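You operate a simulated robot arm through the tools that you are given. There is no shell and no other tool.

The job below is to be done with a simulated robot arm. You get a single attempt, and the scene is never put back.

## Task
Fit the blue cap on the blue drum with the press.
Fine: slide the plate out again and leave the drum on it.

It is judged by the outcome, as a careful person would: the job done as asked, and still so three seconds after it is handed in. It fails if anything else is knocked over, pushed out of place, dropped, spilled or broken. A push-on lid holds only when it is set on centred and level and pressed home; a screw cap is set on level and turned clockwise until tight.

## Robot
A 5-joint arm with a two-finger parallel gripper, fixed in place. Base frame: the origin is at the foot of the arm, x ahead of it, y to its left, z up; the work surface is at about z = 0. Units: m, degrees, N and s.
With the tool pointing down near the work surface it reaches from about 0.26 to 0.6 m from the base axis. Its first joint turns from -66.0 to 66.0 degrees. The tool tilts only in the upright plane through the base axis and itself; it spins freely about its own axis. Payload 1.57 kg.
The TCP is the grasp point between the finger pads, 0.03 m short of the fingertips. In the tool frame z runs along the fingers and y along their closing line. The gripper opens to 0.08 m. The fingers are 0.017 m wide and 0.012 m thick; the gripper's body (0.04 by 0.082 m) begins 0.08 m behind the TCP.
Orientation is that of the tool frame in the base frame, as a unit quaternion [x, y, z, w]. With the fingers straight down and closing along the base's y, the tool's x points along the base's -x, its y along +y and its z along -z.

## Interface
- The arm moves only by the tool step_arm. Its argument "targets" is one flat list of numbers, 7 for each row, row after row: the turn, a rotation vector about the tool's x, y, z in degrees, then the shift along the tool's x, y, z in mm, then the opening, from 0 (shut) to 1 (fully open). In form: [ax, ay, az, dx, dy, dz, claw, ax, ay, az, dx, dy, dz, claw, ...]. A call has 1 to 20 rows; each row is the pose to reach, as a shift and turn from the pose commanded when the call began, along the tool's axes at that moment. Rows are played at 5 a second. More than 0.05 m and 8.6 degrees between two rows, or a gripper value outside its range, and nothing of the call is played. A pose out of reach is approached as far as the arm can. The call stops where the force on the tool passes 40 N (or 10 N more than at its start, if that is more) or the arm is blocked; 0.2 s more then pass. Each finger travels about 0.153 m/s and halts on what it meets, pressing with about 43 N; the grip force reading is that of the motor and also rises with nothing between the fingers. The clock runs only during rows and for 0.2 s after the last one: add rows that repeat a pose to give the fingers time. It gives the time, the measured TCP pose, the force on the tool (base axes), the opening and the grip force at its end, in the units of the frame above (readings bear some noise), with the torque about the TCP (base axes, N m) and any sound that the robot's microphone picked up.
- Cameras (640 x 400 px; columns grow to the right, rows downward): "scene" is fixed at [0.046, 0.396, 0.5419]; the picture's right is [-0.68, -0.73, 0.00], its down [-0.29, 0.27, -0.92] and it looks along [0.67, -0.63, -0.39] (base axes); focal length 330 px, centre (320, 200). "wrist" rides on the gripper at [0.072, -0.007, -0.122] in the tool frame; the picture's right is [0.09, 1.00, 0.00], its down [-0.84, 0.08, -0.54] and it looks along [-0.54, 0.05, 0.84] (tool axes); focal length 238 px, centre (320, 200). There is no depth. A picture from a camera that has moved, and an enlarged one, comes with that camera's place and axes in the base frame and with its lens.
- capture(camera): a new picture of that camera. The clock stands still meanwhile.
- enlarge(camera, box): a new picture of the part [left, top, right, bottom] of that camera's present view, enlarged. The clock stands still meanwhile.
- close_job(): hands the job in; it is judged then, once.

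Nothing tells you positions but the pictures and the camera data. Unless the task says otherwise, let go and move clear before handing in.

The tools are called as name(argument=value, ...) on one line, values as JSON. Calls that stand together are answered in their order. step_arm: Moves the arm, as the interface text tells. Its arguments: {"type":"object","properties":{"targets":{"type":"array"}},"required":["targets"]} The other tools are called the same way: capture (camera) takes a picture; enlarge (camera, box) takes an enlarged picture of a part of a camera's view; close_job () hands the job in.

At the start:

```text
time: 0.0
tool_pos: [0.3011, -0.073, 0.3799]
tool_rot: [0.0, 1.0, 0.0, 0.0]
force: [0.8, 0.2, 0.2]
torque: [0.0, 0.02, 0.0]
finger_gap: 0.08
gripper_force: 0.0
```

scene: 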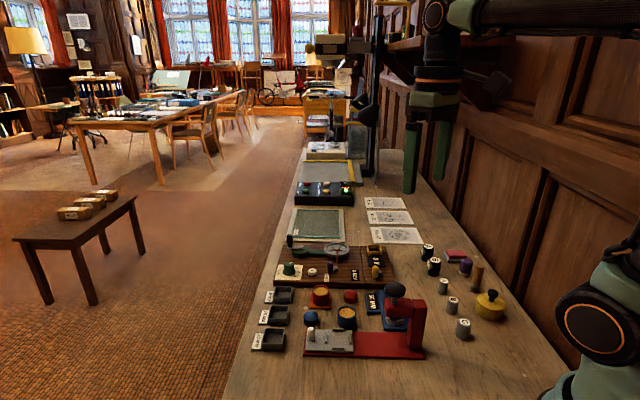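
wrist: 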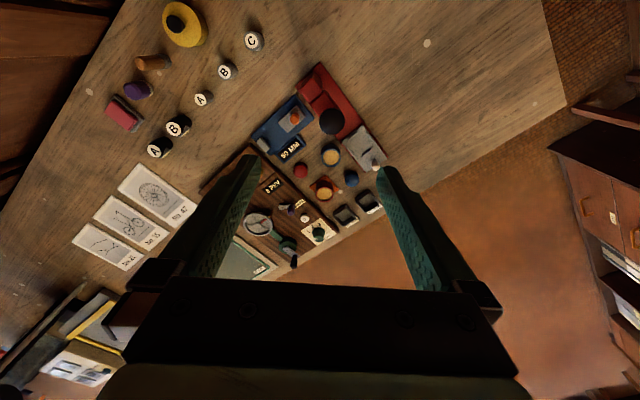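

The bench shows a red press with a grey sliding plate, with red and blue drums and caps nearby. I'll enlarge both views to locate them.

enlarge(camera="scene", box=[240, 230, 440, 370])

enlarge(camera="wrist", box=[220, 50, 400, 260])

enlarge(camera="scene", box=[290, 270, 440, 370])

```text
2.86 times, centred on (340, 300) of scene
camera zoom: at [0.046, 0.396, 0.5419], right [-0.68, -0.73, 0.0], down [-0.29, 0.27, -0.92], along [0.67, -0.63, -0.39], focal length 944 px, centre (263, -86)
```

zoom: 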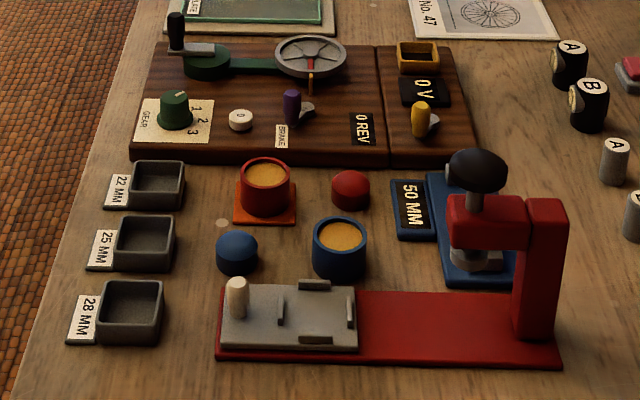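

```text
1.90 times, centred on (310, 155) of wrist
camera zoom: at [0.2302, -0.0787, 0.503], right [-0.09, 1.0, 0.0], down [0.84, 0.08, 0.54], along [0.54, 0.05, -0.84], focal length 454 px, centre (339, 286)
```

zoom: 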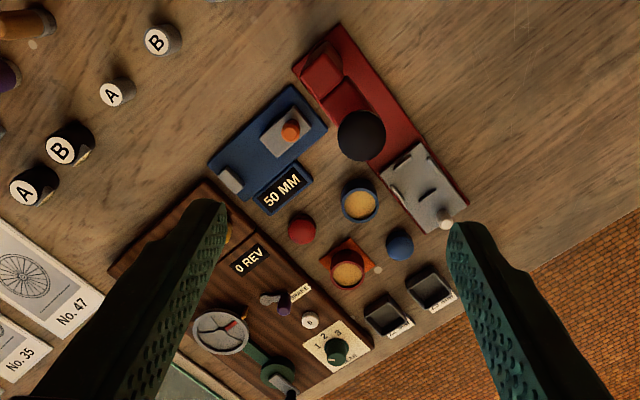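

```text
4.00 times, centred on (365, 320) of scene
camera zoom: at [0.046, 0.396, 0.5419], right [-0.68, -0.73, 0.0], down [-0.29, 0.27, -0.92], along [0.67, -0.63, -0.39], focal length 1322 px, centre (140, -280)
```

zoom: 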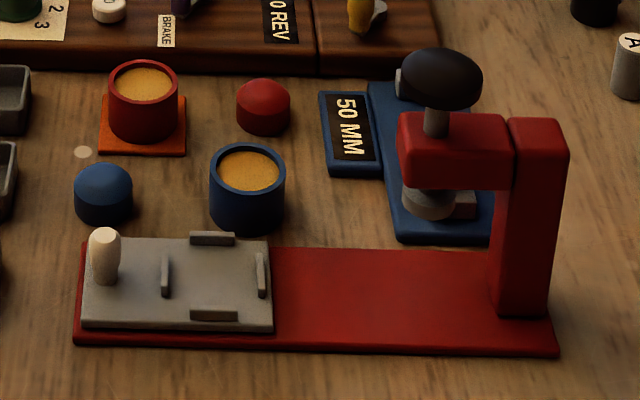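

The blue drum looks to be near (0.42, -0.04), the plate's wooden handle near (0.43, 0.06), and the press knob near (0.32, -0.05) at z≈0.14. I'll come lower for a closer look.

step_arm(targets=[0, 0, 0, 3, 11, 40, 1, 0, 0, 0, 6, 22, 80, 1, 0, 0, 0, 9, 33, 120, 1, 0, 0, 0, 11, 43, 150, 1, 0, 0, 0, 11, 43, 150, 1])

capture(camera="wrist")

```text
time: 1.2
tool_pos: [0.2929, -0.027, 0.2308]
tool_rot: [0.0, 1.0, 0.0, 0.0]
force: [0.2, 0.2, 0.4]
torque: [0.05, -0.03, 0.01]
finger_gap: 0.0798
gripper_force: 0.0
```

```text
taken
camera wrist: at [0.2202, -0.0334, 0.3528], right [-0.09, 1.0, 0.0], down [0.84, 0.08, 0.54], along [0.54, 0.05, -0.84], focal length 238 px, centre (320, 200)
```

wrist: 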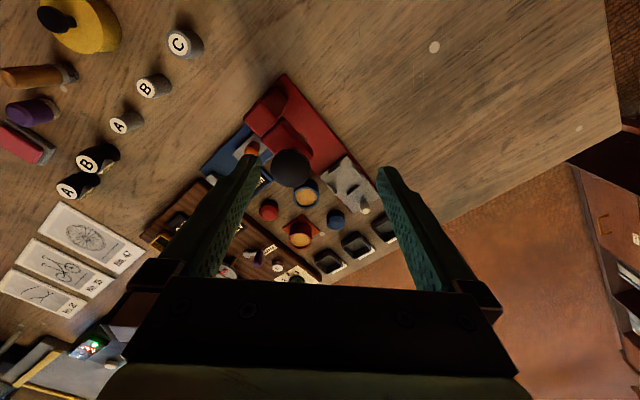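

enlarge(camera="wrist", box=[230, 70, 410, 280])

enlarge(camera="wrist", box=[250, 140, 390, 230])

enlarge(camera="scene", box=[295, 280, 365, 365])

enlarge(camera="scene", box=[360, 270, 440, 370])

```text
1.90 times, centred on (320, 175) of wrist
camera zoom: at [0.2202, -0.0334, 0.3528], right [-0.09, 1.0, 0.0], down [0.84, 0.08, 0.54], along [0.54, 0.05, -0.84], focal length 454 px, centre (320, 248)
```

zoom: 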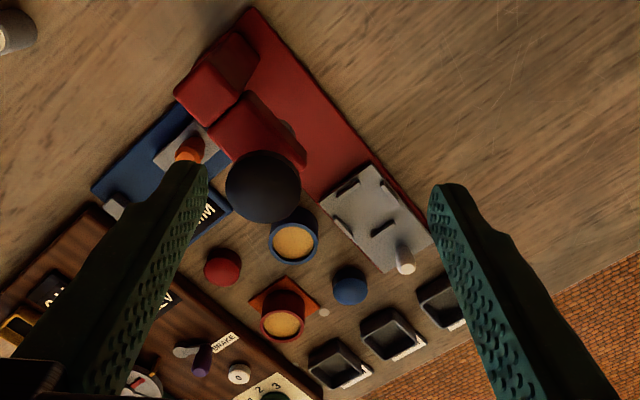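

```text
4.44 times, centred on (320, 185) of wrist
camera zoom: at [0.2202, -0.0334, 0.3528], right [-0.09, 1.0, 0.0], down [0.84, 0.08, 0.54], along [0.54, 0.05, -0.84], focal length 1059 px, centre (320, 267)
```

zoom: 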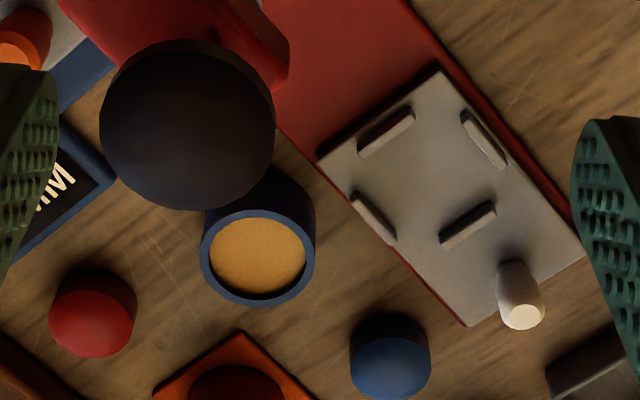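

```text
4.71 times, centred on (330, 322) of scene
camera zoom: at [0.046, 0.396, 0.5419], right [-0.68, -0.73, 0.0], down [-0.29, 0.27, -0.92], along [0.67, -0.63, -0.39], focal length 1556 px, centre (273, -376)
```

zoom: 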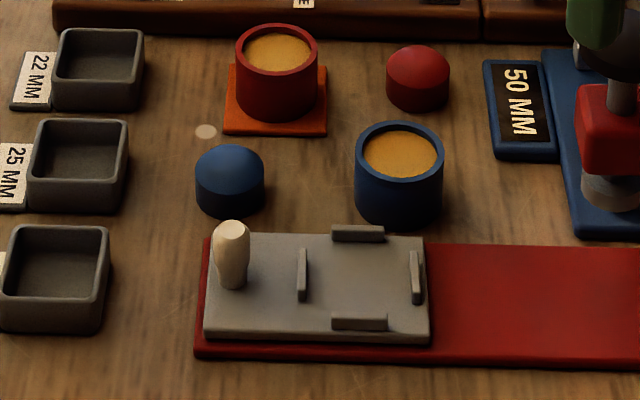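

```text
4.00 times, centred on (400, 320) of scene
camera zoom: at [0.046, 0.396, 0.5419], right [-0.68, -0.73, 0.0], down [-0.29, 0.27, -0.92], along [0.67, -0.63, -0.39], focal length 1322 px, centre (0, -280)
```

zoom: 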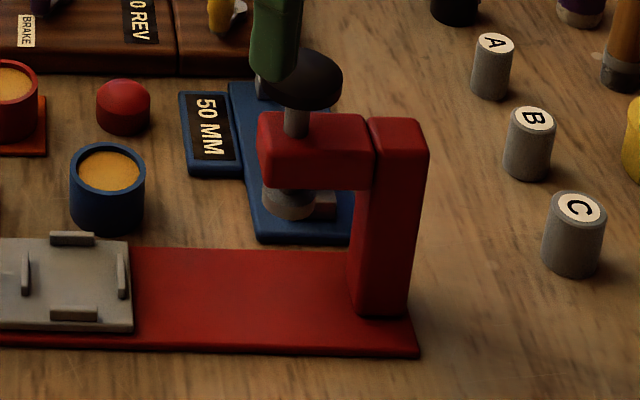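

The drum has an open mouth of about 32 mm, and the domed cap plugs into it. The nest on the plate is near (0.396, 0.022), and the slide runs roughly along (0.69, 0.73). I'll move over the drum with the fingers turned to close along the rail direction.

step_arm(targets=[0, 0, 7.3, -21, -2, 0, 1, 0, 0, 14.6, -42, -4, 0, 1, 0, 0, 21.9, -63, -6, 0, 1, 0, 0, 29.2, -84, -8, 0, 1, 0, 0, 36.5, -105, -10, 0, 1, 0, 0, 43.4, -126, -11, 0, 1, 0, 0, 43.4, -126, -11, 40, 0.8, 0, 0, 43.4, -126, -11, 80, 0.8, 0, 0, 43.4, -126, -11, 100, 0.8, 0, 0, 43.4, -126, -11, 100, 0.8])

capture(camera="wrist")

enlarge(camera="wrist", box=[220, 80, 420, 280])

enlarge(camera="scene", box=[280, 240, 440, 370])

```text
time: 3.4
tool_pos: [0.4138, -0.041, 0.1293]
tool_rot: [0.37, 0.929, 0.0, 0.001]
force: [-1.3, -1.1, 0.5]
torque: [0.0, -0.02, 0.01]
finger_gap: 0.0642
gripper_force: 0.1
```

```text
taken
camera wrist: at [0.3576, 0.0038, 0.2518], right [0.62, 0.79, 0.0], down [0.66, -0.52, 0.54], along [0.43, -0.33, -0.84], focal length 238 px, centre (320, 200)
```

wrist: 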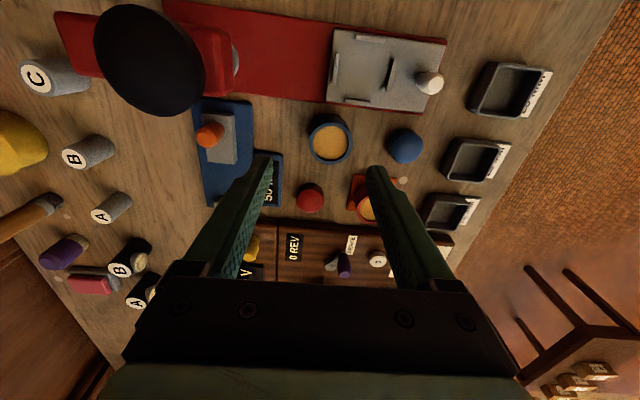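

```text
2.00 times, centred on (320, 180) of wrist
camera zoom: at [0.3576, 0.0038, 0.2518], right [0.62, 0.79, 0.0], down [0.66, -0.52, 0.54], along [0.43, -0.33, -0.84], focal length 477 px, centre (320, 240)
```

zoom: 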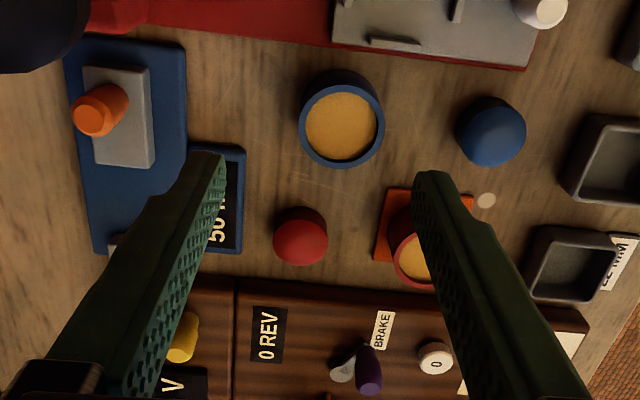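

```text
3.08 times, centred on (360, 305) of scene
camera zoom: at [0.046, 0.396, 0.5419], right [-0.68, -0.73, 0.0], down [-0.29, 0.27, -0.92], along [0.67, -0.63, -0.39], focal length 1017 px, centre (197, -123)
```

zoom: 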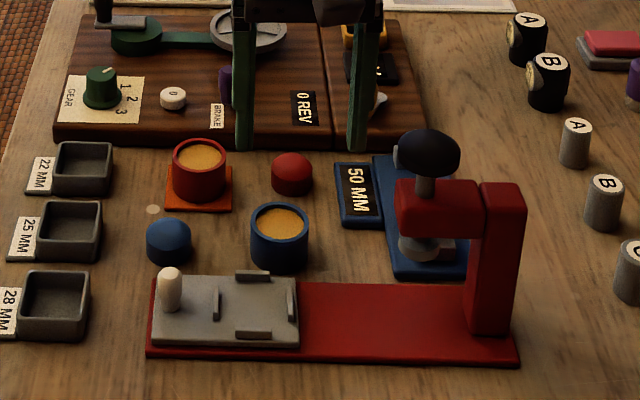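

Seen along the tool axis, the drum is about 10 mm off along tool y. I'll correct that, come down part way, and check again.

step_arm(targets=[0, 0, 0, 0, 5, 0, 0.8, 0, 0, 0, 0, 10, 0, 0.8, 0, 0, 0, 0, 10, 20, 0.8, 0, 0, 0, 0, 10, 38, 0.8, 0, 0, 0, 0, 10, 38, 0.8])

enlarge(camera="wrist", box=[220, 80, 420, 280])

enlarge(camera="scene", box=[280, 240, 440, 370])

```text
time: 4.6
tool_pos: [0.4253, -0.033, 0.0923]
tool_rot: [0.37, 0.929, 0.0, 0.001]
force: [-0.2, -0.3, 0.9]
torque: [0.02, -0.04, 0.0]
finger_gap: 0.0639
gripper_force: 0.1
```

```text
2.00 times, centred on (320, 180) of wrist
camera zoom: at [0.3692, 0.0115, 0.2143], right [0.62, 0.79, 0.0], down [0.66, -0.52, 0.54], along [0.43, -0.33, -0.84], focal length 477 px, centre (320, 240)
```

zoom: 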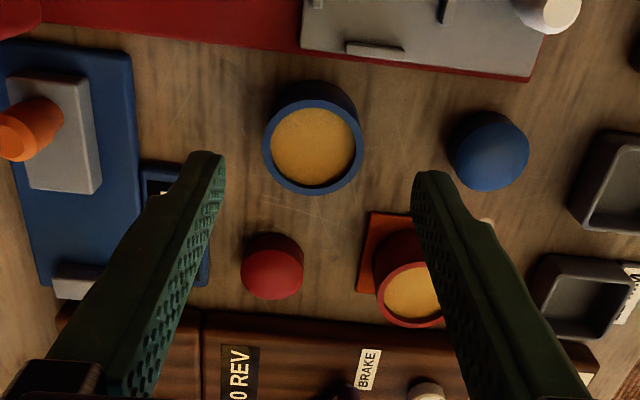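

```text
3.08 times, centred on (360, 305) of scene
camera zoom: at [0.046, 0.396, 0.5419], right [-0.68, -0.73, 0.0], down [-0.29, 0.27, -0.92], along [0.67, -0.63, -0.39], focal length 1017 px, centre (197, -123)
```

zoom: 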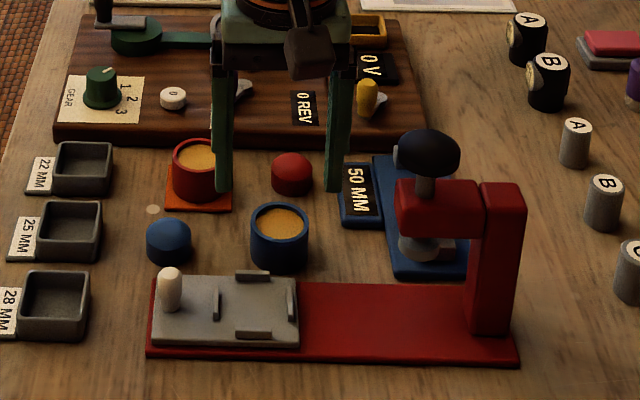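

The drum is nearly centred now. I'll shift 3 mm, come down so the tips are near rim height, and look once more.

step_arm(targets=[0, 0, 0, 0, -3, 0, 0.8, 0, 0, 0, 0, -3, 13, 0.8, 0, 0, 0, 0, -3, 26, 0.8, 0, 0, 0, 0, -3, 26, 0.8, 0, 0, 0, 0, -3, 26, 0.8])

enlarge(camera="wrist", box=[220, 80, 420, 280])

enlarge(camera="scene", box=[300, 260, 400, 340])

```text
time: 5.8
tool_pos: [0.4234, -0.0354, 0.066]
tool_rot: [0.37, 0.929, 0.0, 0.0]
force: [-0.3, 0.7, -0.3]
torque: [0.0, 0.01, -0.03]
finger_gap: 0.064
gripper_force: 0.0
```

```text
2.00 times, centred on (320, 180) of wrist
camera zoom: at [0.3654, 0.009, 0.1894], right [0.62, 0.79, 0.0], down [0.66, -0.52, 0.54], along [0.43, -0.33, -0.84], focal length 477 px, centre (320, 240)
```

zoom: 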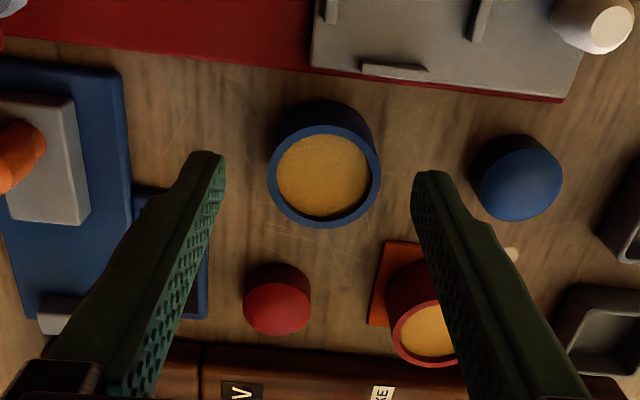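

```text
5.00 times, centred on (350, 300) of scene
camera zoom: at [0.046, 0.396, 0.5419], right [-0.68, -0.73, 0.0], down [-0.29, 0.27, -0.92], along [0.67, -0.63, -0.39], focal length 1653 px, centre (170, -300)
```

zoom: 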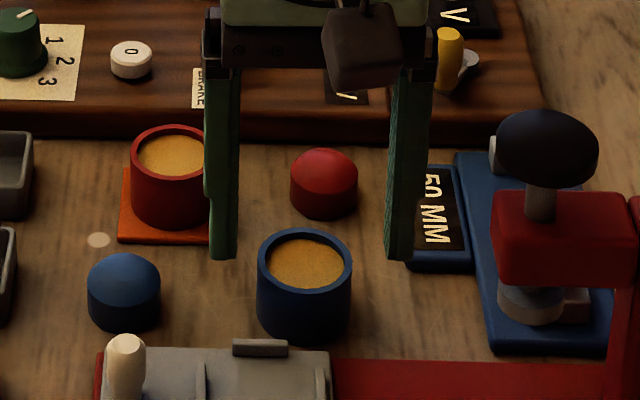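

The drum is centred to within 2 mm and its top is at about z = 0.033. I'll go down and grip it.

step_arm(targets=[0, 0, 0, 0, 1.5, 8, 0.8, 0, 0, 0, 0, 1.5, 16, 0.8, 0, 0, 0, 0, 1.5, 23, 0.8, 0, 0, 0, 0, 1.5, 23, 0.8, 0, 0, 0, 0, 1.5, 23, 0.6, 0, 0, 0, 0, 1.5, 23, 0.5, 0, 0, 0, 0, 1.5, 23, 0.4, 0, 0, 0, 0, 1.5, 23, 0.4, 0, 0, 0, 0, 1.5, 23, 0.4])

enlarge(camera="wrist", box=[220, 80, 420, 280])

enlarge(camera="scene", box=[300, 260, 400, 340])

```text
time: 7.8
tool_pos: [0.4227, -0.0344, 0.0448]
tool_rot: [0.369, 0.929, 0.0, 0.0]
force: [0.8, -0.5, 0.4]
torque: [-0.02, 0.0, 0.03]
finger_gap: 0.0429
gripper_force: 42.5
```

```text
2.00 times, centred on (320, 180) of wrist
camera zoom: at [0.366, 0.0106, 0.1669], right [0.62, 0.79, 0.0], down [0.66, -0.52, 0.54], along [0.43, -0.33, -0.84], focal length 477 px, centre (320, 240)
```

zoom: 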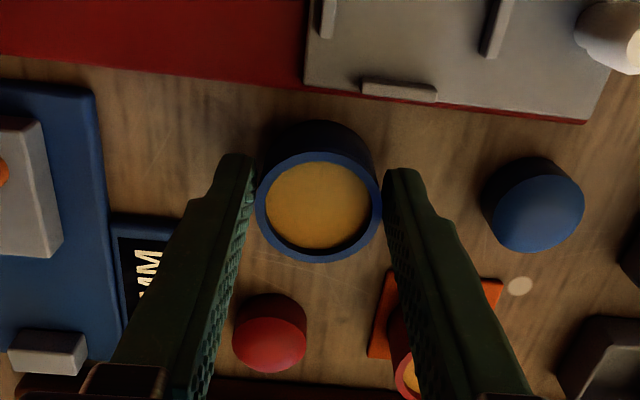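

```text
5.00 times, centred on (350, 300) of scene
camera zoom: at [0.046, 0.396, 0.5419], right [-0.68, -0.73, 0.0], down [-0.29, 0.27, -0.92], along [0.67, -0.63, -0.39], focal length 1653 px, centre (170, -300)
```

zoom: 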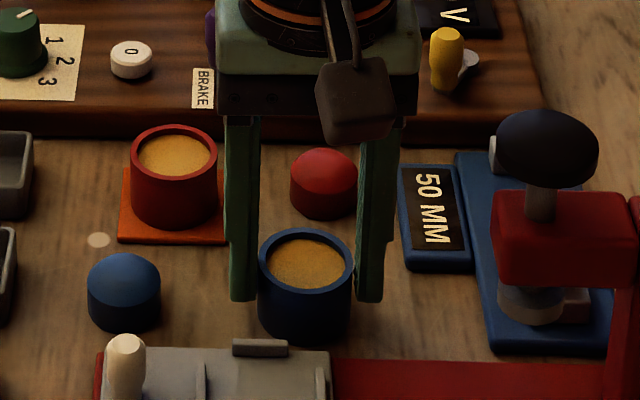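

The drum is gripped at about 42 mm. I'll lift it and look at the nest.

step_arm(targets=[0, 0, 0, 0, 1.5, -8, 0.4, 0, 0, 0, 0, 1.5, -25, 0.4, 0, 0, 0, 0, 1.5, -45, 0.4, 0, 0, 0, 0, 1.5, -65, 0.4, 0, 0, 0, 0, 1.5, -85, 0.4, 0, 0, 0, 0, 1.5, -85, 0.4, 0, 0, 0, 0, 1.5, -85, 0.4])

capture(camera="wrist")

enlarge(camera="wrist", box=[300, 0, 460, 120])

enlarge(camera="scene", box=[290, 220, 440, 370])

```text
time: 9.4
tool_pos: [0.425, -0.0319, 0.1312]
tool_rot: [0.371, 0.929, 0.0, 0.0]
force: [0.2, -0.4, -0.4]
torque: [0.0, -0.01, 0.0]
finger_gap: 0.0317
gripper_force: 0.1
```

```text
taken
camera wrist: at [0.3674, 0.0127, 0.2525], right [0.62, 0.79, 0.0], down [0.66, -0.52, 0.54], along [0.43, -0.33, -0.84], focal length 238 px, centre (320, 200)
```

wrist: 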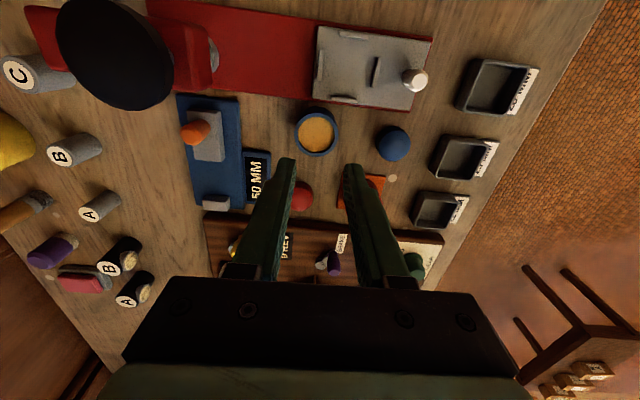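

```text
3.33 times, centred on (380, 60) of wrist
camera zoom: at [0.3674, 0.0127, 0.2525], right [0.62, 0.79, 0.0], down [0.66, -0.52, 0.54], along [0.43, -0.33, -0.84], focal length 794 px, centre (120, 667)
```

zoom: 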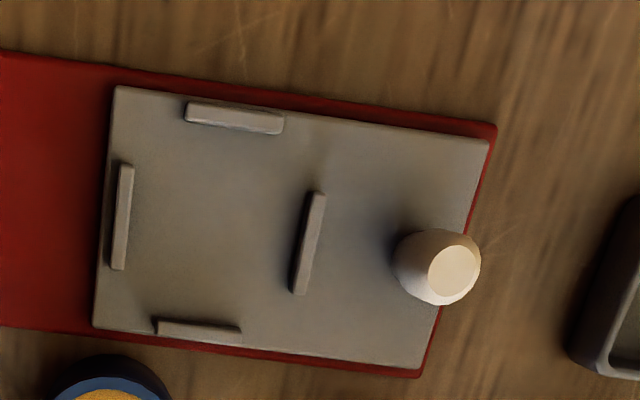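

```text
2.67 times, centred on (365, 295) of scene
camera zoom: at [0.046, 0.396, 0.5419], right [-0.68, -0.73, 0.0], down [-0.29, 0.27, -0.92], along [0.67, -0.63, -0.39], focal length 881 px, centre (200, -53)
```

zoom: 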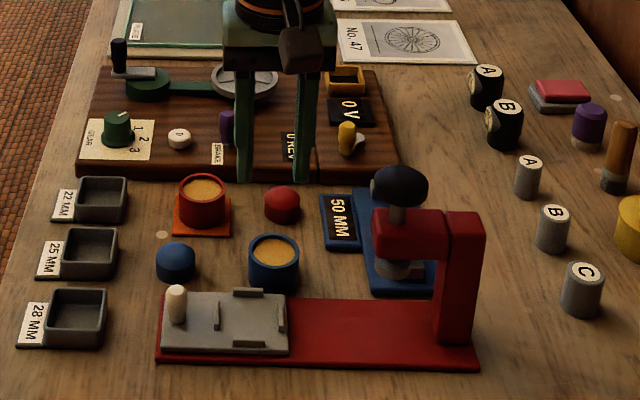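

The fingers came away without the drum, as the gap has dropped to the commanded 32 mm. The drum is still standing near where it was. I'll check closely whether it moved.

enlarge(camera="scene", box=[300, 260, 400, 340])

enlarge(camera="wrist", box=[220, 80, 420, 280])

```text
5.00 times, centred on (350, 300) of scene
camera zoom: at [0.046, 0.396, 0.5419], right [-0.68, -0.73, 0.0], down [-0.29, 0.27, -0.92], along [0.67, -0.63, -0.39], focal length 1653 px, centre (170, -300)
```

zoom: 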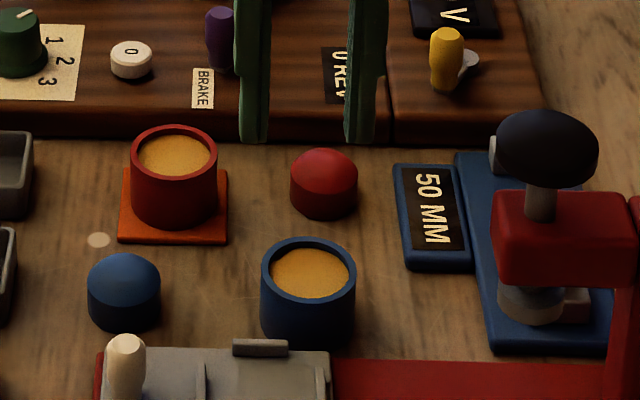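

```text
2.00 times, centred on (320, 180) of wrist
camera zoom: at [0.3674, 0.0127, 0.2525], right [0.62, 0.79, 0.0], down [0.66, -0.52, 0.54], along [0.43, -0.33, -0.84], focal length 477 px, centre (320, 240)
```

zoom: 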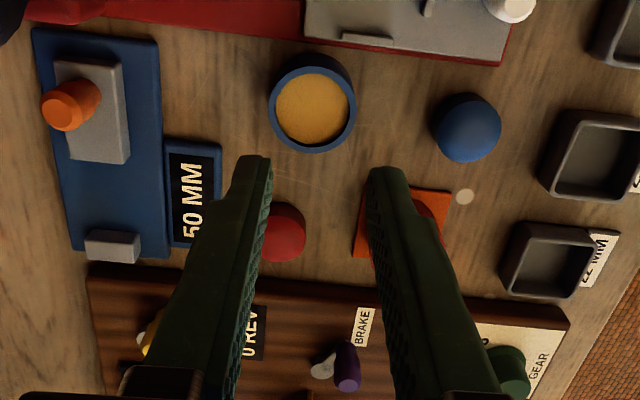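

The drum slid about 5 mm toward the rail and is still upright. I think the grip was too shallow, so I'll re-centre and regrip deeper.

step_arm(targets=[0, 0, 0, 2, -4, 0, 0.6, 0, 0, 0, 2, -4, 0, 0.8, 0, 0, 0, 2, -4, 22, 0.8, 0, 0, 0, 2, -4, 44, 0.8, 0, 0, 0, 2, -4, 64, 0.8, 0, 0, 0, 2, -4, 64, 0.8, 0, 0, 0, 2, -4, 64, 0.8])

enlarge(camera="wrist", box=[220, 80, 420, 280])

enlarge(camera="scene", box=[300, 260, 400, 340])

```text
time: 11.0
tool_pos: [0.4199, -0.0337, 0.0641]
tool_rot: [0.37, 0.929, 0.0, 0.0]
force: [-0.2, 0.3, 1.4]
torque: [0.0, -0.01, 0.0]
finger_gap: 0.0642
gripper_force: 0.0
```

```text
2.00 times, centred on (320, 180) of wrist
camera zoom: at [0.3634, 0.0111, 0.1868], right [0.62, 0.79, 0.0], down [0.66, -0.52, 0.54], along [0.43, -0.33, -0.84], focal length 477 px, centre (320, 240)
```

zoom: 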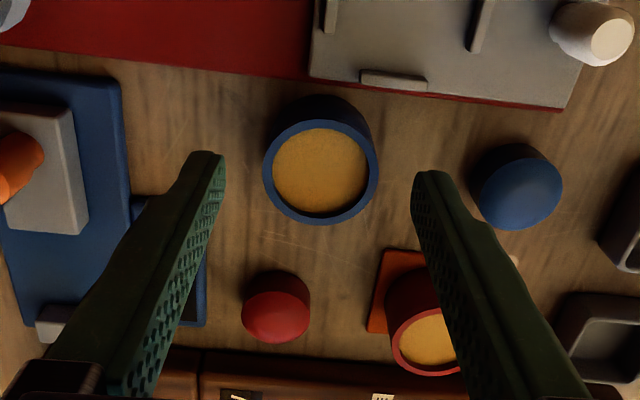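

```text
5.00 times, centred on (350, 300) of scene
camera zoom: at [0.046, 0.396, 0.5419], right [-0.68, -0.73, 0.0], down [-0.29, 0.27, -0.92], along [0.67, -0.63, -0.39], focal length 1653 px, centre (170, -300)
```

zoom: 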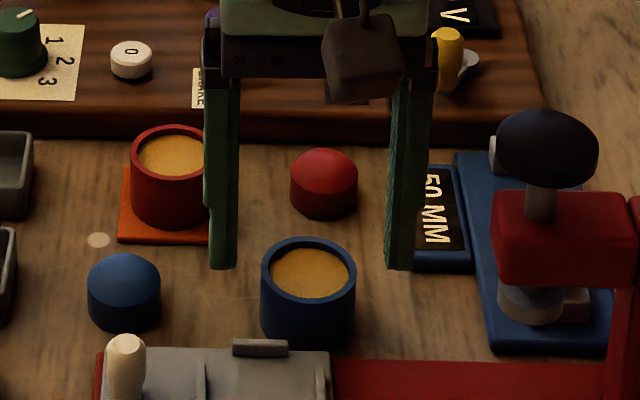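

Both views put the drum centred to within about 1 mm. I'll go deeper, to tips about 5 mm above the bench, close, and test with a small lift.

step_arm(targets=[0, 0, 0, 1, 0, 10, 0.8, 0, 0, 0, 1, 0, 20, 0.8, 0, 0, 0, 1, 0, 29, 0.8, 0, 0, 0, 1, 0, 29, 0.8, 0, 0, 0, 1, 0, 29, 0.65, 0, 0, 0, 1, 0, 29, 0.55, 0, 0, 0, 1, 0, 29, 0.45, 0, 0, 0, 1, 0, 29, 0.3, 0, 0, 0, 1, 0, 29, 0.3, 0, 0, 0, 1, 0, 29, 0.3])

enlarge(camera="wrist", box=[220, 80, 420, 280])

enlarge(camera="scene", box=[300, 260, 400, 340])

```text
time: 13.2
tool_pos: [0.4188, -0.0341, 0.0364]
tool_rot: [0.37, 0.929, 0.0, -0.001]
force: [0.3, -0.2, 0.0]
torque: [-0.05, -0.01, -0.01]
finger_gap: 0.0436
gripper_force: 43.2
```

```text
2.00 times, centred on (320, 180) of wrist
camera zoom: at [0.3613, 0.0102, 0.1587], right [0.62, 0.79, 0.0], down [0.66, -0.52, 0.54], along [0.43, -0.33, -0.84], focal length 477 px, centre (320, 240)
```

zoom: 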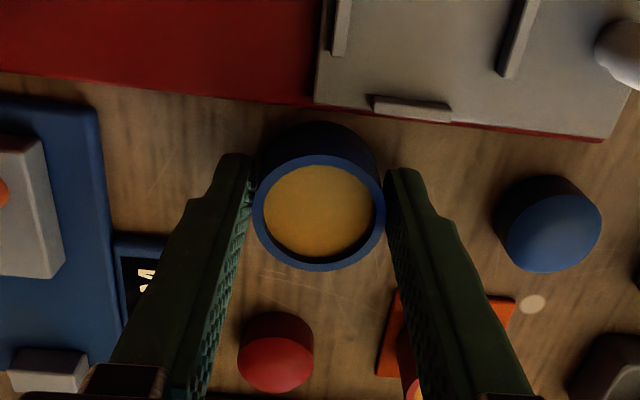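

```text
5.00 times, centred on (350, 300) of scene
camera zoom: at [0.046, 0.396, 0.5419], right [-0.68, -0.73, 0.0], down [-0.29, 0.27, -0.92], along [0.67, -0.63, -0.39], focal length 1653 px, centre (170, -300)
```

zoom: 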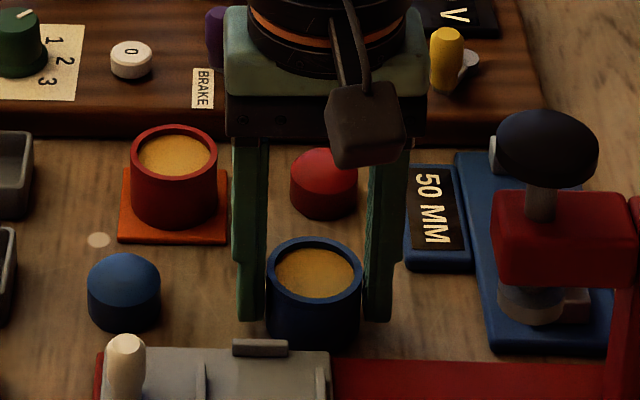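

Gripped at 43.6 mm with full force. I'll do a test lift of 12 mm.

step_arm(targets=[0, 0, 0, 0, 0, -3, 0.3, 0, 0, 0, 0, 0, -6, 0.3, 0, 0, 0, 0, 0, -9, 0.3, 0, 0, 0, 0, 0, -12, 0.3, 0, 0, 0, 0, 0, -12, 0.3])

enlarge(camera="wrist", box=[220, 80, 420, 280])

enlarge(camera="scene", box=[300, 260, 400, 340])

```text
time: 14.4
tool_pos: [0.4179, -0.0346, 0.0484]
tool_rot: [0.37, 0.929, -0.001, 0.0]
force: [0.1, -1.2, -1.3]
torque: [-0.04, 0.0, -0.02]
finger_gap: 0.0432
gripper_force: 42.7
```

```text
2.00 times, centred on (320, 180) of wrist
camera zoom: at [0.3616, 0.0104, 0.1705], right [0.62, 0.79, 0.0], down [0.66, -0.52, 0.54], along [0.43, -0.33, -0.84], focal length 477 px, centre (320, 240)
```

zoom: 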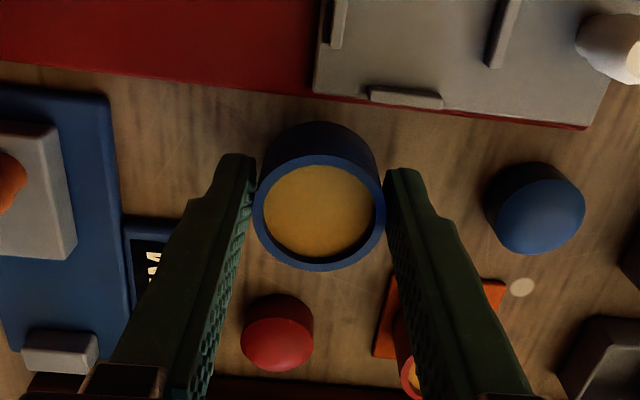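

```text
5.00 times, centred on (350, 300) of scene
camera zoom: at [0.046, 0.396, 0.5419], right [-0.68, -0.73, 0.0], down [-0.29, 0.27, -0.92], along [0.67, -0.63, -0.39], focal length 1653 px, centre (170, -300)
```

zoom: 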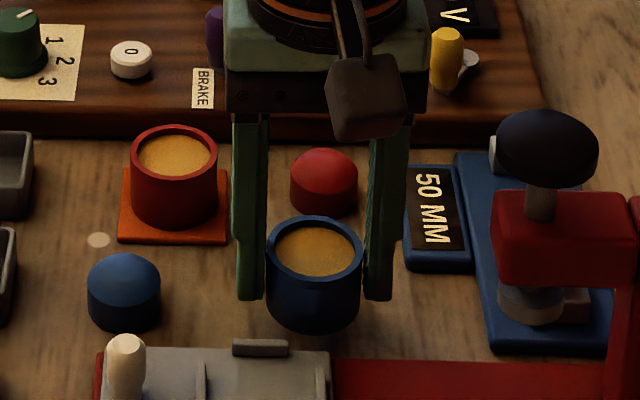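

The drum is held and came up with the fingers. I'll raise it, turn the fingers diagonal to the plate so the ribs stay mostly clear, and bring it above the nest at about (0.396, 0.022).

step_arm(targets=[0, 0, 0, 0, 0, -25, 0.3, 0, 0, 0, 0, 0, -50, 0.3, 0, 0, 0, 0, 0, -67, 0.3, 0, 0, -7.3, 9, 4.3, -67, 0.3, 0, 0, -14.6, 18, 8.6, -67, 0.3, 0, 0, -21.9, 27, 13, -67, 0.3, 0, 0, -29.2, 36, 17.3, -67, 0.3, 0, 0, -36.5, 45, 21.6, -67, 0.3, 0, 0, -43.4, 54, 26, -67, 0.3, 0, 0, -43.4, 54, 26, -67, 0.3, 0, 0, -43.4, 54, 26, -67, 0.3])

enlarge(camera="wrist", box=[220, 80, 420, 280])

enlarge(camera="scene", box=[280, 250, 400, 350])

```text
time: 16.8
tool_pos: [0.3982, 0.0234, 0.1144]
tool_rot: [0.0, 1.0, 0.0, 0.0]
force: [-0.8, 0.2, -0.5]
torque: [-0.02, 0.01, 0.0]
finger_gap: 0.0432
gripper_force: 43.2
```

```text
2.00 times, centred on (320, 180) of wrist
camera zoom: at [0.3262, 0.0162, 0.2375], right [-0.09, 1.0, 0.0], down [0.84, 0.08, 0.54], along [0.54, 0.05, -0.84], focal length 477 px, centre (320, 240)
```

zoom: 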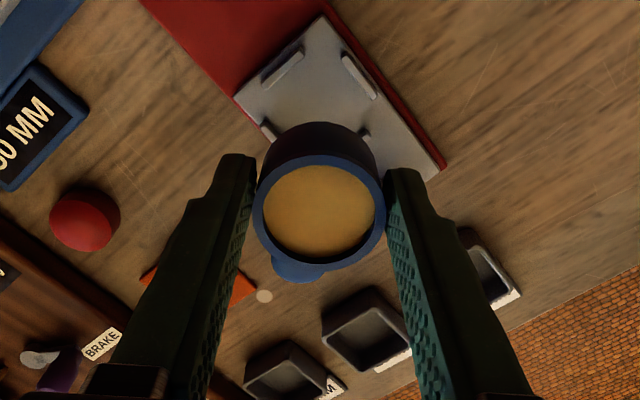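

```text
4.00 times, centred on (340, 300) of scene
camera zoom: at [0.046, 0.396, 0.5419], right [-0.68, -0.73, 0.0], down [-0.29, 0.27, -0.92], along [0.67, -0.63, -0.39], focal length 1322 px, centre (240, -200)
```

zoom: 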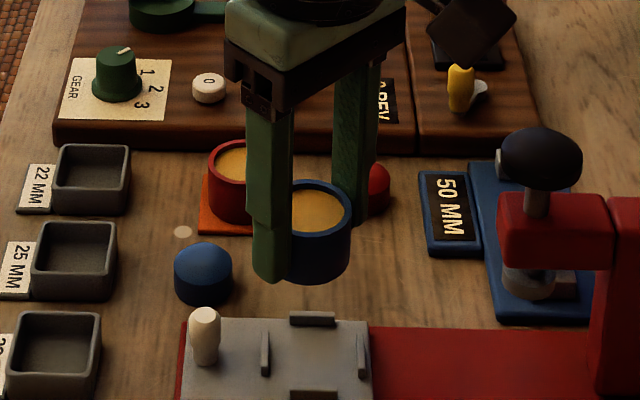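

The held drum is about 2 mm off the nest centre. I'll correct that and lower it to just above the ribs.

step_arm(targets=[0, 0, 0, 1.6, -1.4, 0, 0.3, 0, 0, 0, 1.6, -1.4, 15, 0.3, 0, 0, 0, 1.6, -1.4, 30, 0.3, 0, 0, 0, 1.6, -1.4, 45, 0.3, 0, 0, 0, 1.6, -1.4, 45, 0.3, 0, 0, 0, 1.6, -1.4, 45, 0.3])

enlarge(camera="wrist", box=[220, 80, 420, 280])

enlarge(camera="scene", box=[290, 270, 370, 370])

```text
time: 18.2
tool_pos: [0.396, 0.0218, 0.069]
tool_rot: [0.0, 1.0, 0.0, 0.0]
force: [0.4, 0.3, -1.5]
torque: [-0.01, -0.01, 0.0]
finger_gap: 0.0429
gripper_force: 43.3
```

```text
2.00 times, centred on (320, 180) of wrist
camera zoom: at [0.3245, 0.015, 0.1928], right [-0.09, 1.0, 0.0], down [0.84, 0.08, 0.54], along [0.54, 0.05, -0.84], focal length 477 px, centre (320, 240)
```

zoom: 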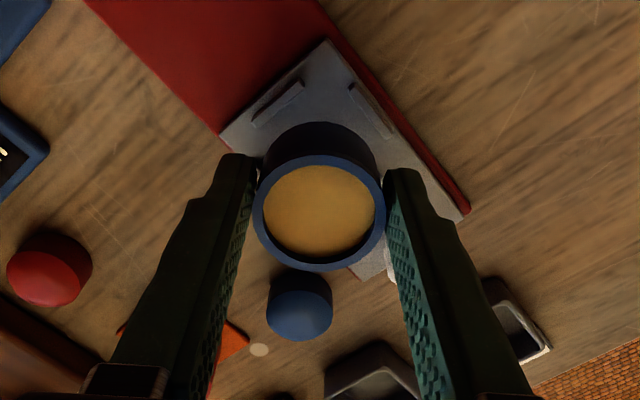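

```text
4.00 times, centred on (330, 320) of scene
camera zoom: at [0.046, 0.396, 0.5419], right [-0.68, -0.73, 0.0], down [-0.29, 0.27, -0.92], along [0.67, -0.63, -0.39], focal length 1322 px, centre (280, -280)
```

zoom: 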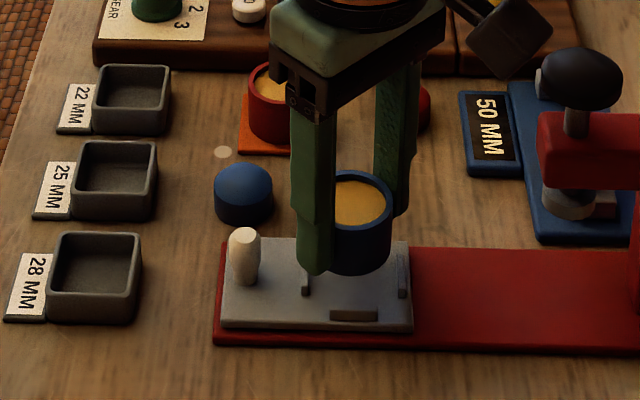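

The drum is aligned over the nest. I'll lower it in small steps and watch the force.

step_arm(targets=[0, 0, 0, 0.5, 0, 6, 0.3, 0, 0, 0, 0.5, 0, 12, 0.3, 0, 0, 0, 0.5, 0, 15, 0.3, 0, 0, 0, 0.5, 0, 15, 0.3])

enlarge(camera="scene", box=[290, 290, 370, 370])

```text
time: 19.2
tool_pos: [0.395, 0.0211, 0.0551]
tool_rot: [0.0, 1.0, 0.0, 0.0]
force: [-1.2, 0.7, -1.4]
torque: [0.02, 0.0, 0.0]
finger_gap: 0.0431
gripper_force: 42.8
```

```text
5.00 times, centred on (330, 330) of scene
camera zoom: at [0.046, 0.396, 0.5419], right [-0.68, -0.73, 0.0], down [-0.29, 0.27, -0.92], along [0.67, -0.63, -0.39], focal length 1653 px, centre (270, -450)
```

zoom: 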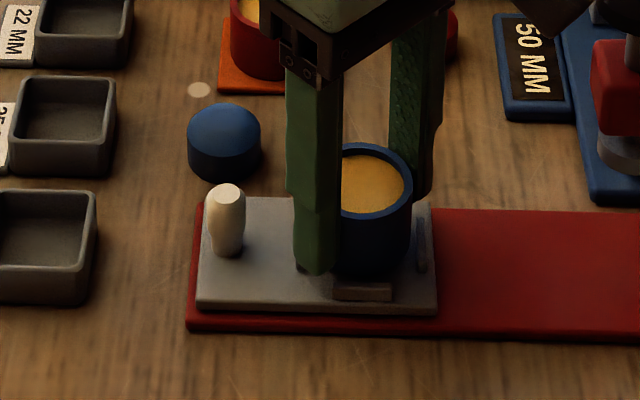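

step_arm(targets=[0, 0, 0, 0, 0, 1.5, 0.3, 0, 0, 0, 0, 0, 3, 0.3, 0, 0, 0, 0, 0, 3, 0.3])

step_arm(targets=[0, 0, 0, 0, 0, 1, 0.3, 0, 0, 0, 0, 0, 2, 0.3, 0, 0, 0, 0, 0, 2, 0.3])

enlarge(camera="scene", box=[290, 290, 370, 370])

enlarge(camera="wrist", box=[220, 80, 420, 280])

```text
time: 20.0
tool_pos: [0.3954, 0.0217, 0.0528]
tool_rot: [0.001, 1.0, -0.001, 0.0]
force: [0.8, -0.9, -1.8]
torque: [0.02, 0.03, -0.01]
finger_gap: 0.0427
gripper_force: 43.0
```

```text
time: 20.8
tool_pos: [0.396, 0.021, 0.0501]
tool_rot: [0.0, 1.0, 0.0, 0.0]
force: [-2.9, 0.5, 6.7]
torque: [0.06, 0.09, 0.0]
finger_gap: 0.0428
gripper_force: 43.1
```

```text
5.00 times, centred on (330, 330) of scene
camera zoom: at [0.046, 0.396, 0.5419], right [-0.68, -0.73, 0.0], down [-0.29, 0.27, -0.92], along [0.67, -0.63, -0.39], focal length 1653 px, centre (270, -450)
```

zoom: 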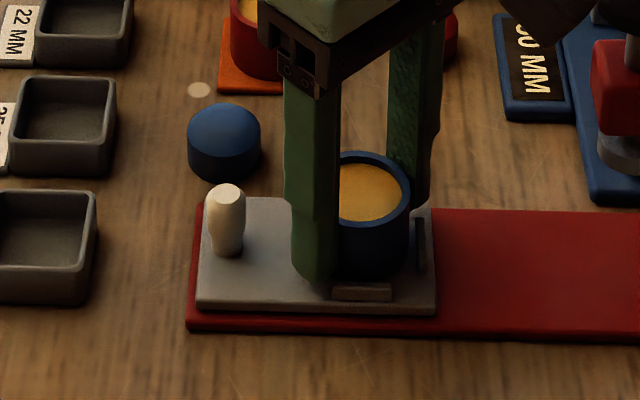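

```text
2.00 times, centred on (320, 180) of wrist
camera zoom: at [0.3244, 0.0145, 0.1725], right [-0.09, 1.0, 0.0], down [0.84, 0.08, 0.54], along [0.54, 0.05, -0.84], focal length 477 px, centre (320, 240)
```

zoom: 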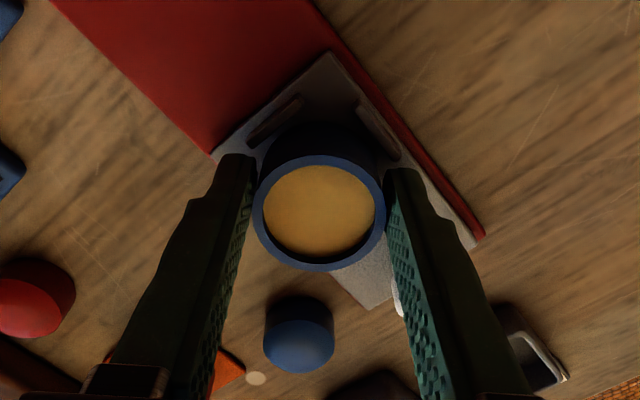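

Contact came at TCP z ≈ 0.050, which fits the drum sitting on the plate between the ribs. I'll release it and lift straight up.

step_arm(targets=[0, 0, 0, 0, 0, 0, 0.5, 0, 0, 0, 0, 0, 0, 0.6, 0, 0, 0, 0, 0, 0, 0.68, 0, 0, 0, 0, 0, -2, 0.68, 0, 0, 0, 0, 0, -12, 0.68, 0, 0, 0, 0, 0, -30, 0.7, 0, 0, 0, 0, 0, -55, 0.8, 0, 0, 0, 0, 0, -80, 0.8, 0, 0, 0, 0, 0, -80, 0.8])

enlarge(camera="scene", box=[290, 290, 370, 370])

enlarge(camera="wrist", box=[220, 80, 420, 280])

```text
time: 22.8
tool_pos: [0.3984, 0.0193, 0.1299]
tool_rot: [0.0, 1.0, 0.0, -0.001]
force: [0.0, 0.6, -0.5]
torque: [0.04, -0.02, -0.03]
finger_gap: 0.0639
gripper_force: 0.0
```

```text
5.00 times, centred on (330, 330) of scene
camera zoom: at [0.046, 0.396, 0.5419], right [-0.68, -0.73, 0.0], down [-0.29, 0.27, -0.92], along [0.67, -0.63, -0.39], focal length 1653 px, centre (270, -450)
```

zoom: 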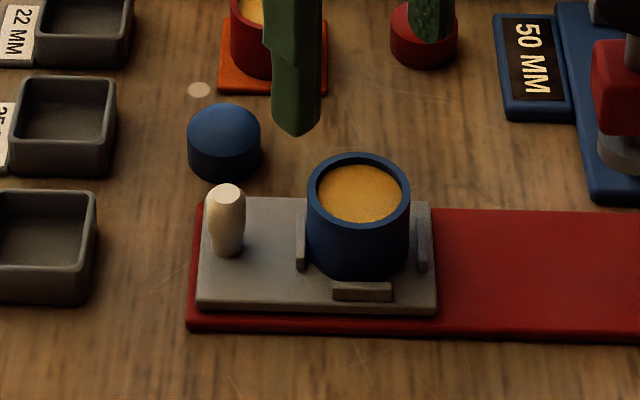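

```text
2.00 times, centred on (320, 180) of wrist
camera zoom: at [0.3252, 0.014, 0.2521], right [-0.09, 1.0, 0.0], down [0.84, 0.08, 0.54], along [0.54, 0.05, -0.84], focal length 477 px, centre (320, 240)
```

zoom: 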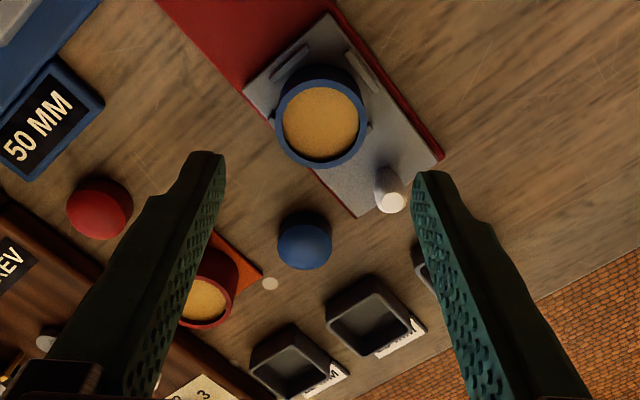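

The drum is standing level in the nest. Next I'll get the blue cap, which I take to be near (0.476, 0.019).

step_arm(targets=[0, 0, 0, -26, 0, 0, 0.8, 0, 0, 0, -52, 0, 0, 0.8, 0, 0, 0, -77, 0, 0, 0.8, 0, 0, 0, -77, 0, 22, 0.8, 0, 0, 0, -77, 0, 45, 0.8, 0, 0, 0, -77, 0, 45, 0.8, 0, 0, 0, -77, 0, 45, 0.8])

enlarge(camera="wrist", box=[220, 80, 420, 280])

enlarge(camera="scene", box=[280, 260, 380, 340])

```text
time: 24.4
tool_pos: [0.4726, 0.0208, 0.0837]
tool_rot: [0.0, 1.0, 0.0, 0.0]
force: [-0.1, 1.1, 0.4]
torque: [0.01, 0.0, -0.02]
finger_gap: 0.0639
gripper_force: 0.1
```

```text
2.00 times, centred on (320, 180) of wrist
camera zoom: at [0.4018, 0.0146, 0.2069], right [-0.09, 1.0, 0.0], down [0.84, 0.08, 0.54], along [0.54, 0.05, -0.84], focal length 477 px, centre (320, 240)
```

zoom: 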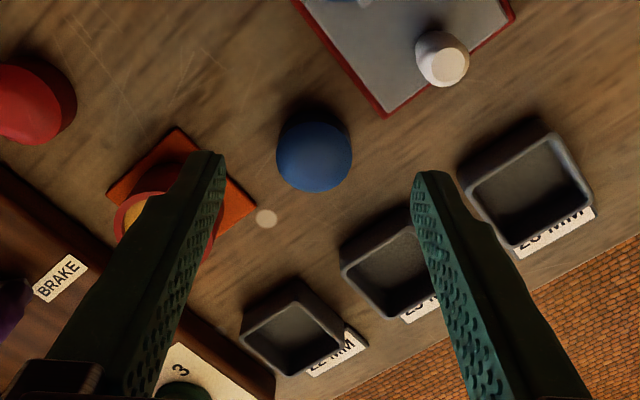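

```text
5.00 times, centred on (330, 300) of scene
camera zoom: at [0.046, 0.396, 0.5419], right [-0.68, -0.73, 0.0], down [-0.29, 0.27, -0.92], along [0.67, -0.63, -0.39], focal length 1653 px, centre (270, -300)
```

zoom: 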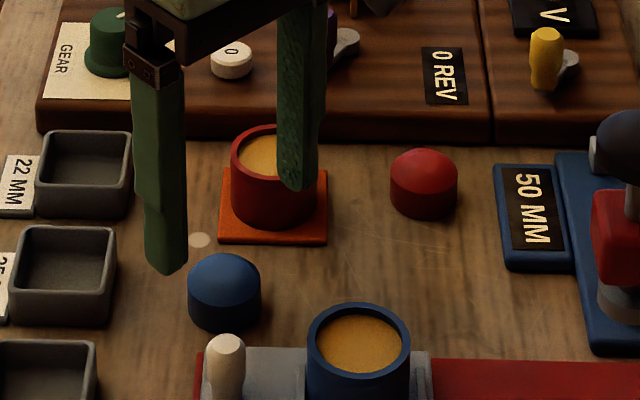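

The cap is about 7 mm further ahead than I aimed. I'll correct that and come down part way.

step_arm(targets=[0, 0, 0, -7, -2, 0, 0.8, 0, 0, 0, -7, -2, 12, 0.8, 0, 0, 0, -7, -2, 24, 0.8, 0, 0, 0, -7, -2, 24, 0.8, 0, 0, 0, -7, -2, 24, 0.8])

enlarge(camera="wrist", box=[220, 80, 420, 280])

enlarge(camera="scene", box=[280, 260, 380, 340])

```text
time: 25.6
tool_pos: [0.4799, 0.0206, 0.0614]
tool_rot: [0.0, 1.0, 0.0, 0.0]
force: [1.1, -0.1, 0.2]
torque: [0.01, -0.02, -0.01]
finger_gap: 0.0638
gripper_force: 0.1
```

```text
2.00 times, centred on (320, 180) of wrist
camera zoom: at [0.4085, 0.0141, 0.1839], right [-0.09, 1.0, 0.0], down [0.84, 0.08, 0.54], along [0.54, 0.05, -0.84], focal length 477 px, centre (320, 240)
```

zoom: 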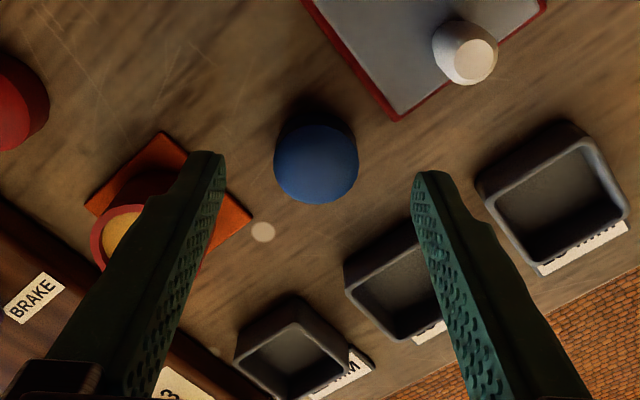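

```text
5.00 times, centred on (330, 300) of scene
camera zoom: at [0.046, 0.396, 0.5419], right [-0.68, -0.73, 0.0], down [-0.29, 0.27, -0.92], along [0.67, -0.63, -0.39], focal length 1653 px, centre (270, -300)
```

zoom: 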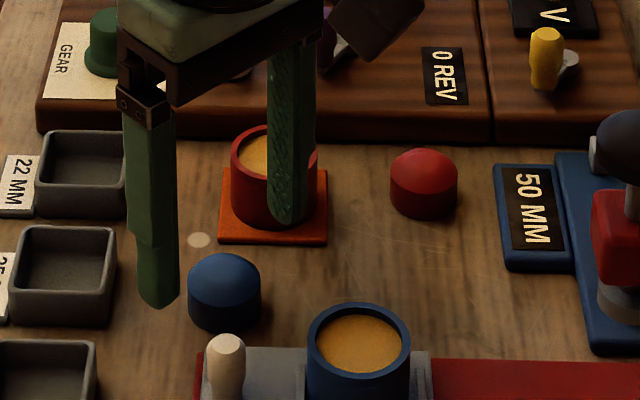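

The cap is within about 1.5 mm of centre. I'll go down so the tips are about 5 mm above the bench and close on it.

step_arm(targets=[0, 0, 0, -1, -1.5, 9, 0.8, 0, 0, 0, -1, -1.5, 18, 0.8, 0, 0, 0, -1, -1.5, 26, 0.8, 0, 0, 0, -1, -1.5, 26, 0.65, 0, 0, 0, -1, -1.5, 26, 0.55, 0, 0, 0, -1, -1.5, 26, 0.48, 0, 0, 0, -1, -1.5, 26, 0.42, 0, 0, 0, -1, -1.5, 26, 0.38, 0, 0, 0, -1, -1.5, 26, 0.2, 0, 0, 0, -1, -1.5, 26, 0.2, 0, 0, 0, -1, -1.5, 26, 0.2])

enlarge(camera="wrist", box=[260, 120, 380, 240])

enlarge(camera="scene", box=[280, 260, 380, 340])

```text
time: 28.0
tool_pos: [0.4805, 0.018, 0.0336]
tool_rot: [0.0, 1.0, 0.0, 0.0]
force: [0.9, -0.3, 0.6]
torque: [0.02, 0.01, 0.0]
finger_gap: 0.0304
gripper_force: 40.0
```

```text
3.33 times, centred on (320, 180) of wrist
camera zoom: at [0.4081, 0.0117, 0.1561], right [-0.09, 1.0, 0.0], down [0.84, 0.08, 0.54], along [0.54, 0.05, -0.84], focal length 794 px, centre (320, 267)
```

zoom: 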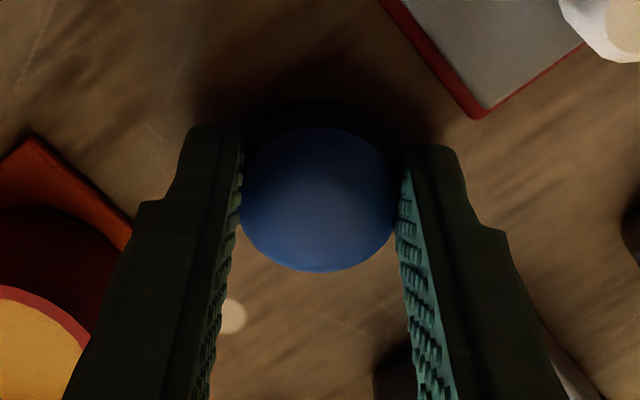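

```text
5.00 times, centred on (330, 300) of scene
camera zoom: at [0.046, 0.396, 0.5419], right [-0.68, -0.73, 0.0], down [-0.29, 0.27, -0.92], along [0.67, -0.63, -0.39], focal length 1653 px, centre (270, -300)
```

zoom: 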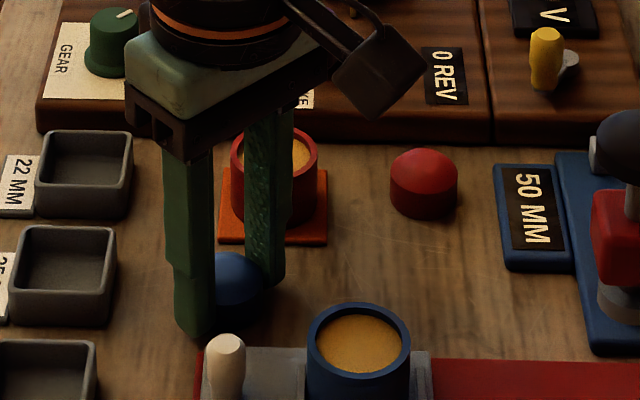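

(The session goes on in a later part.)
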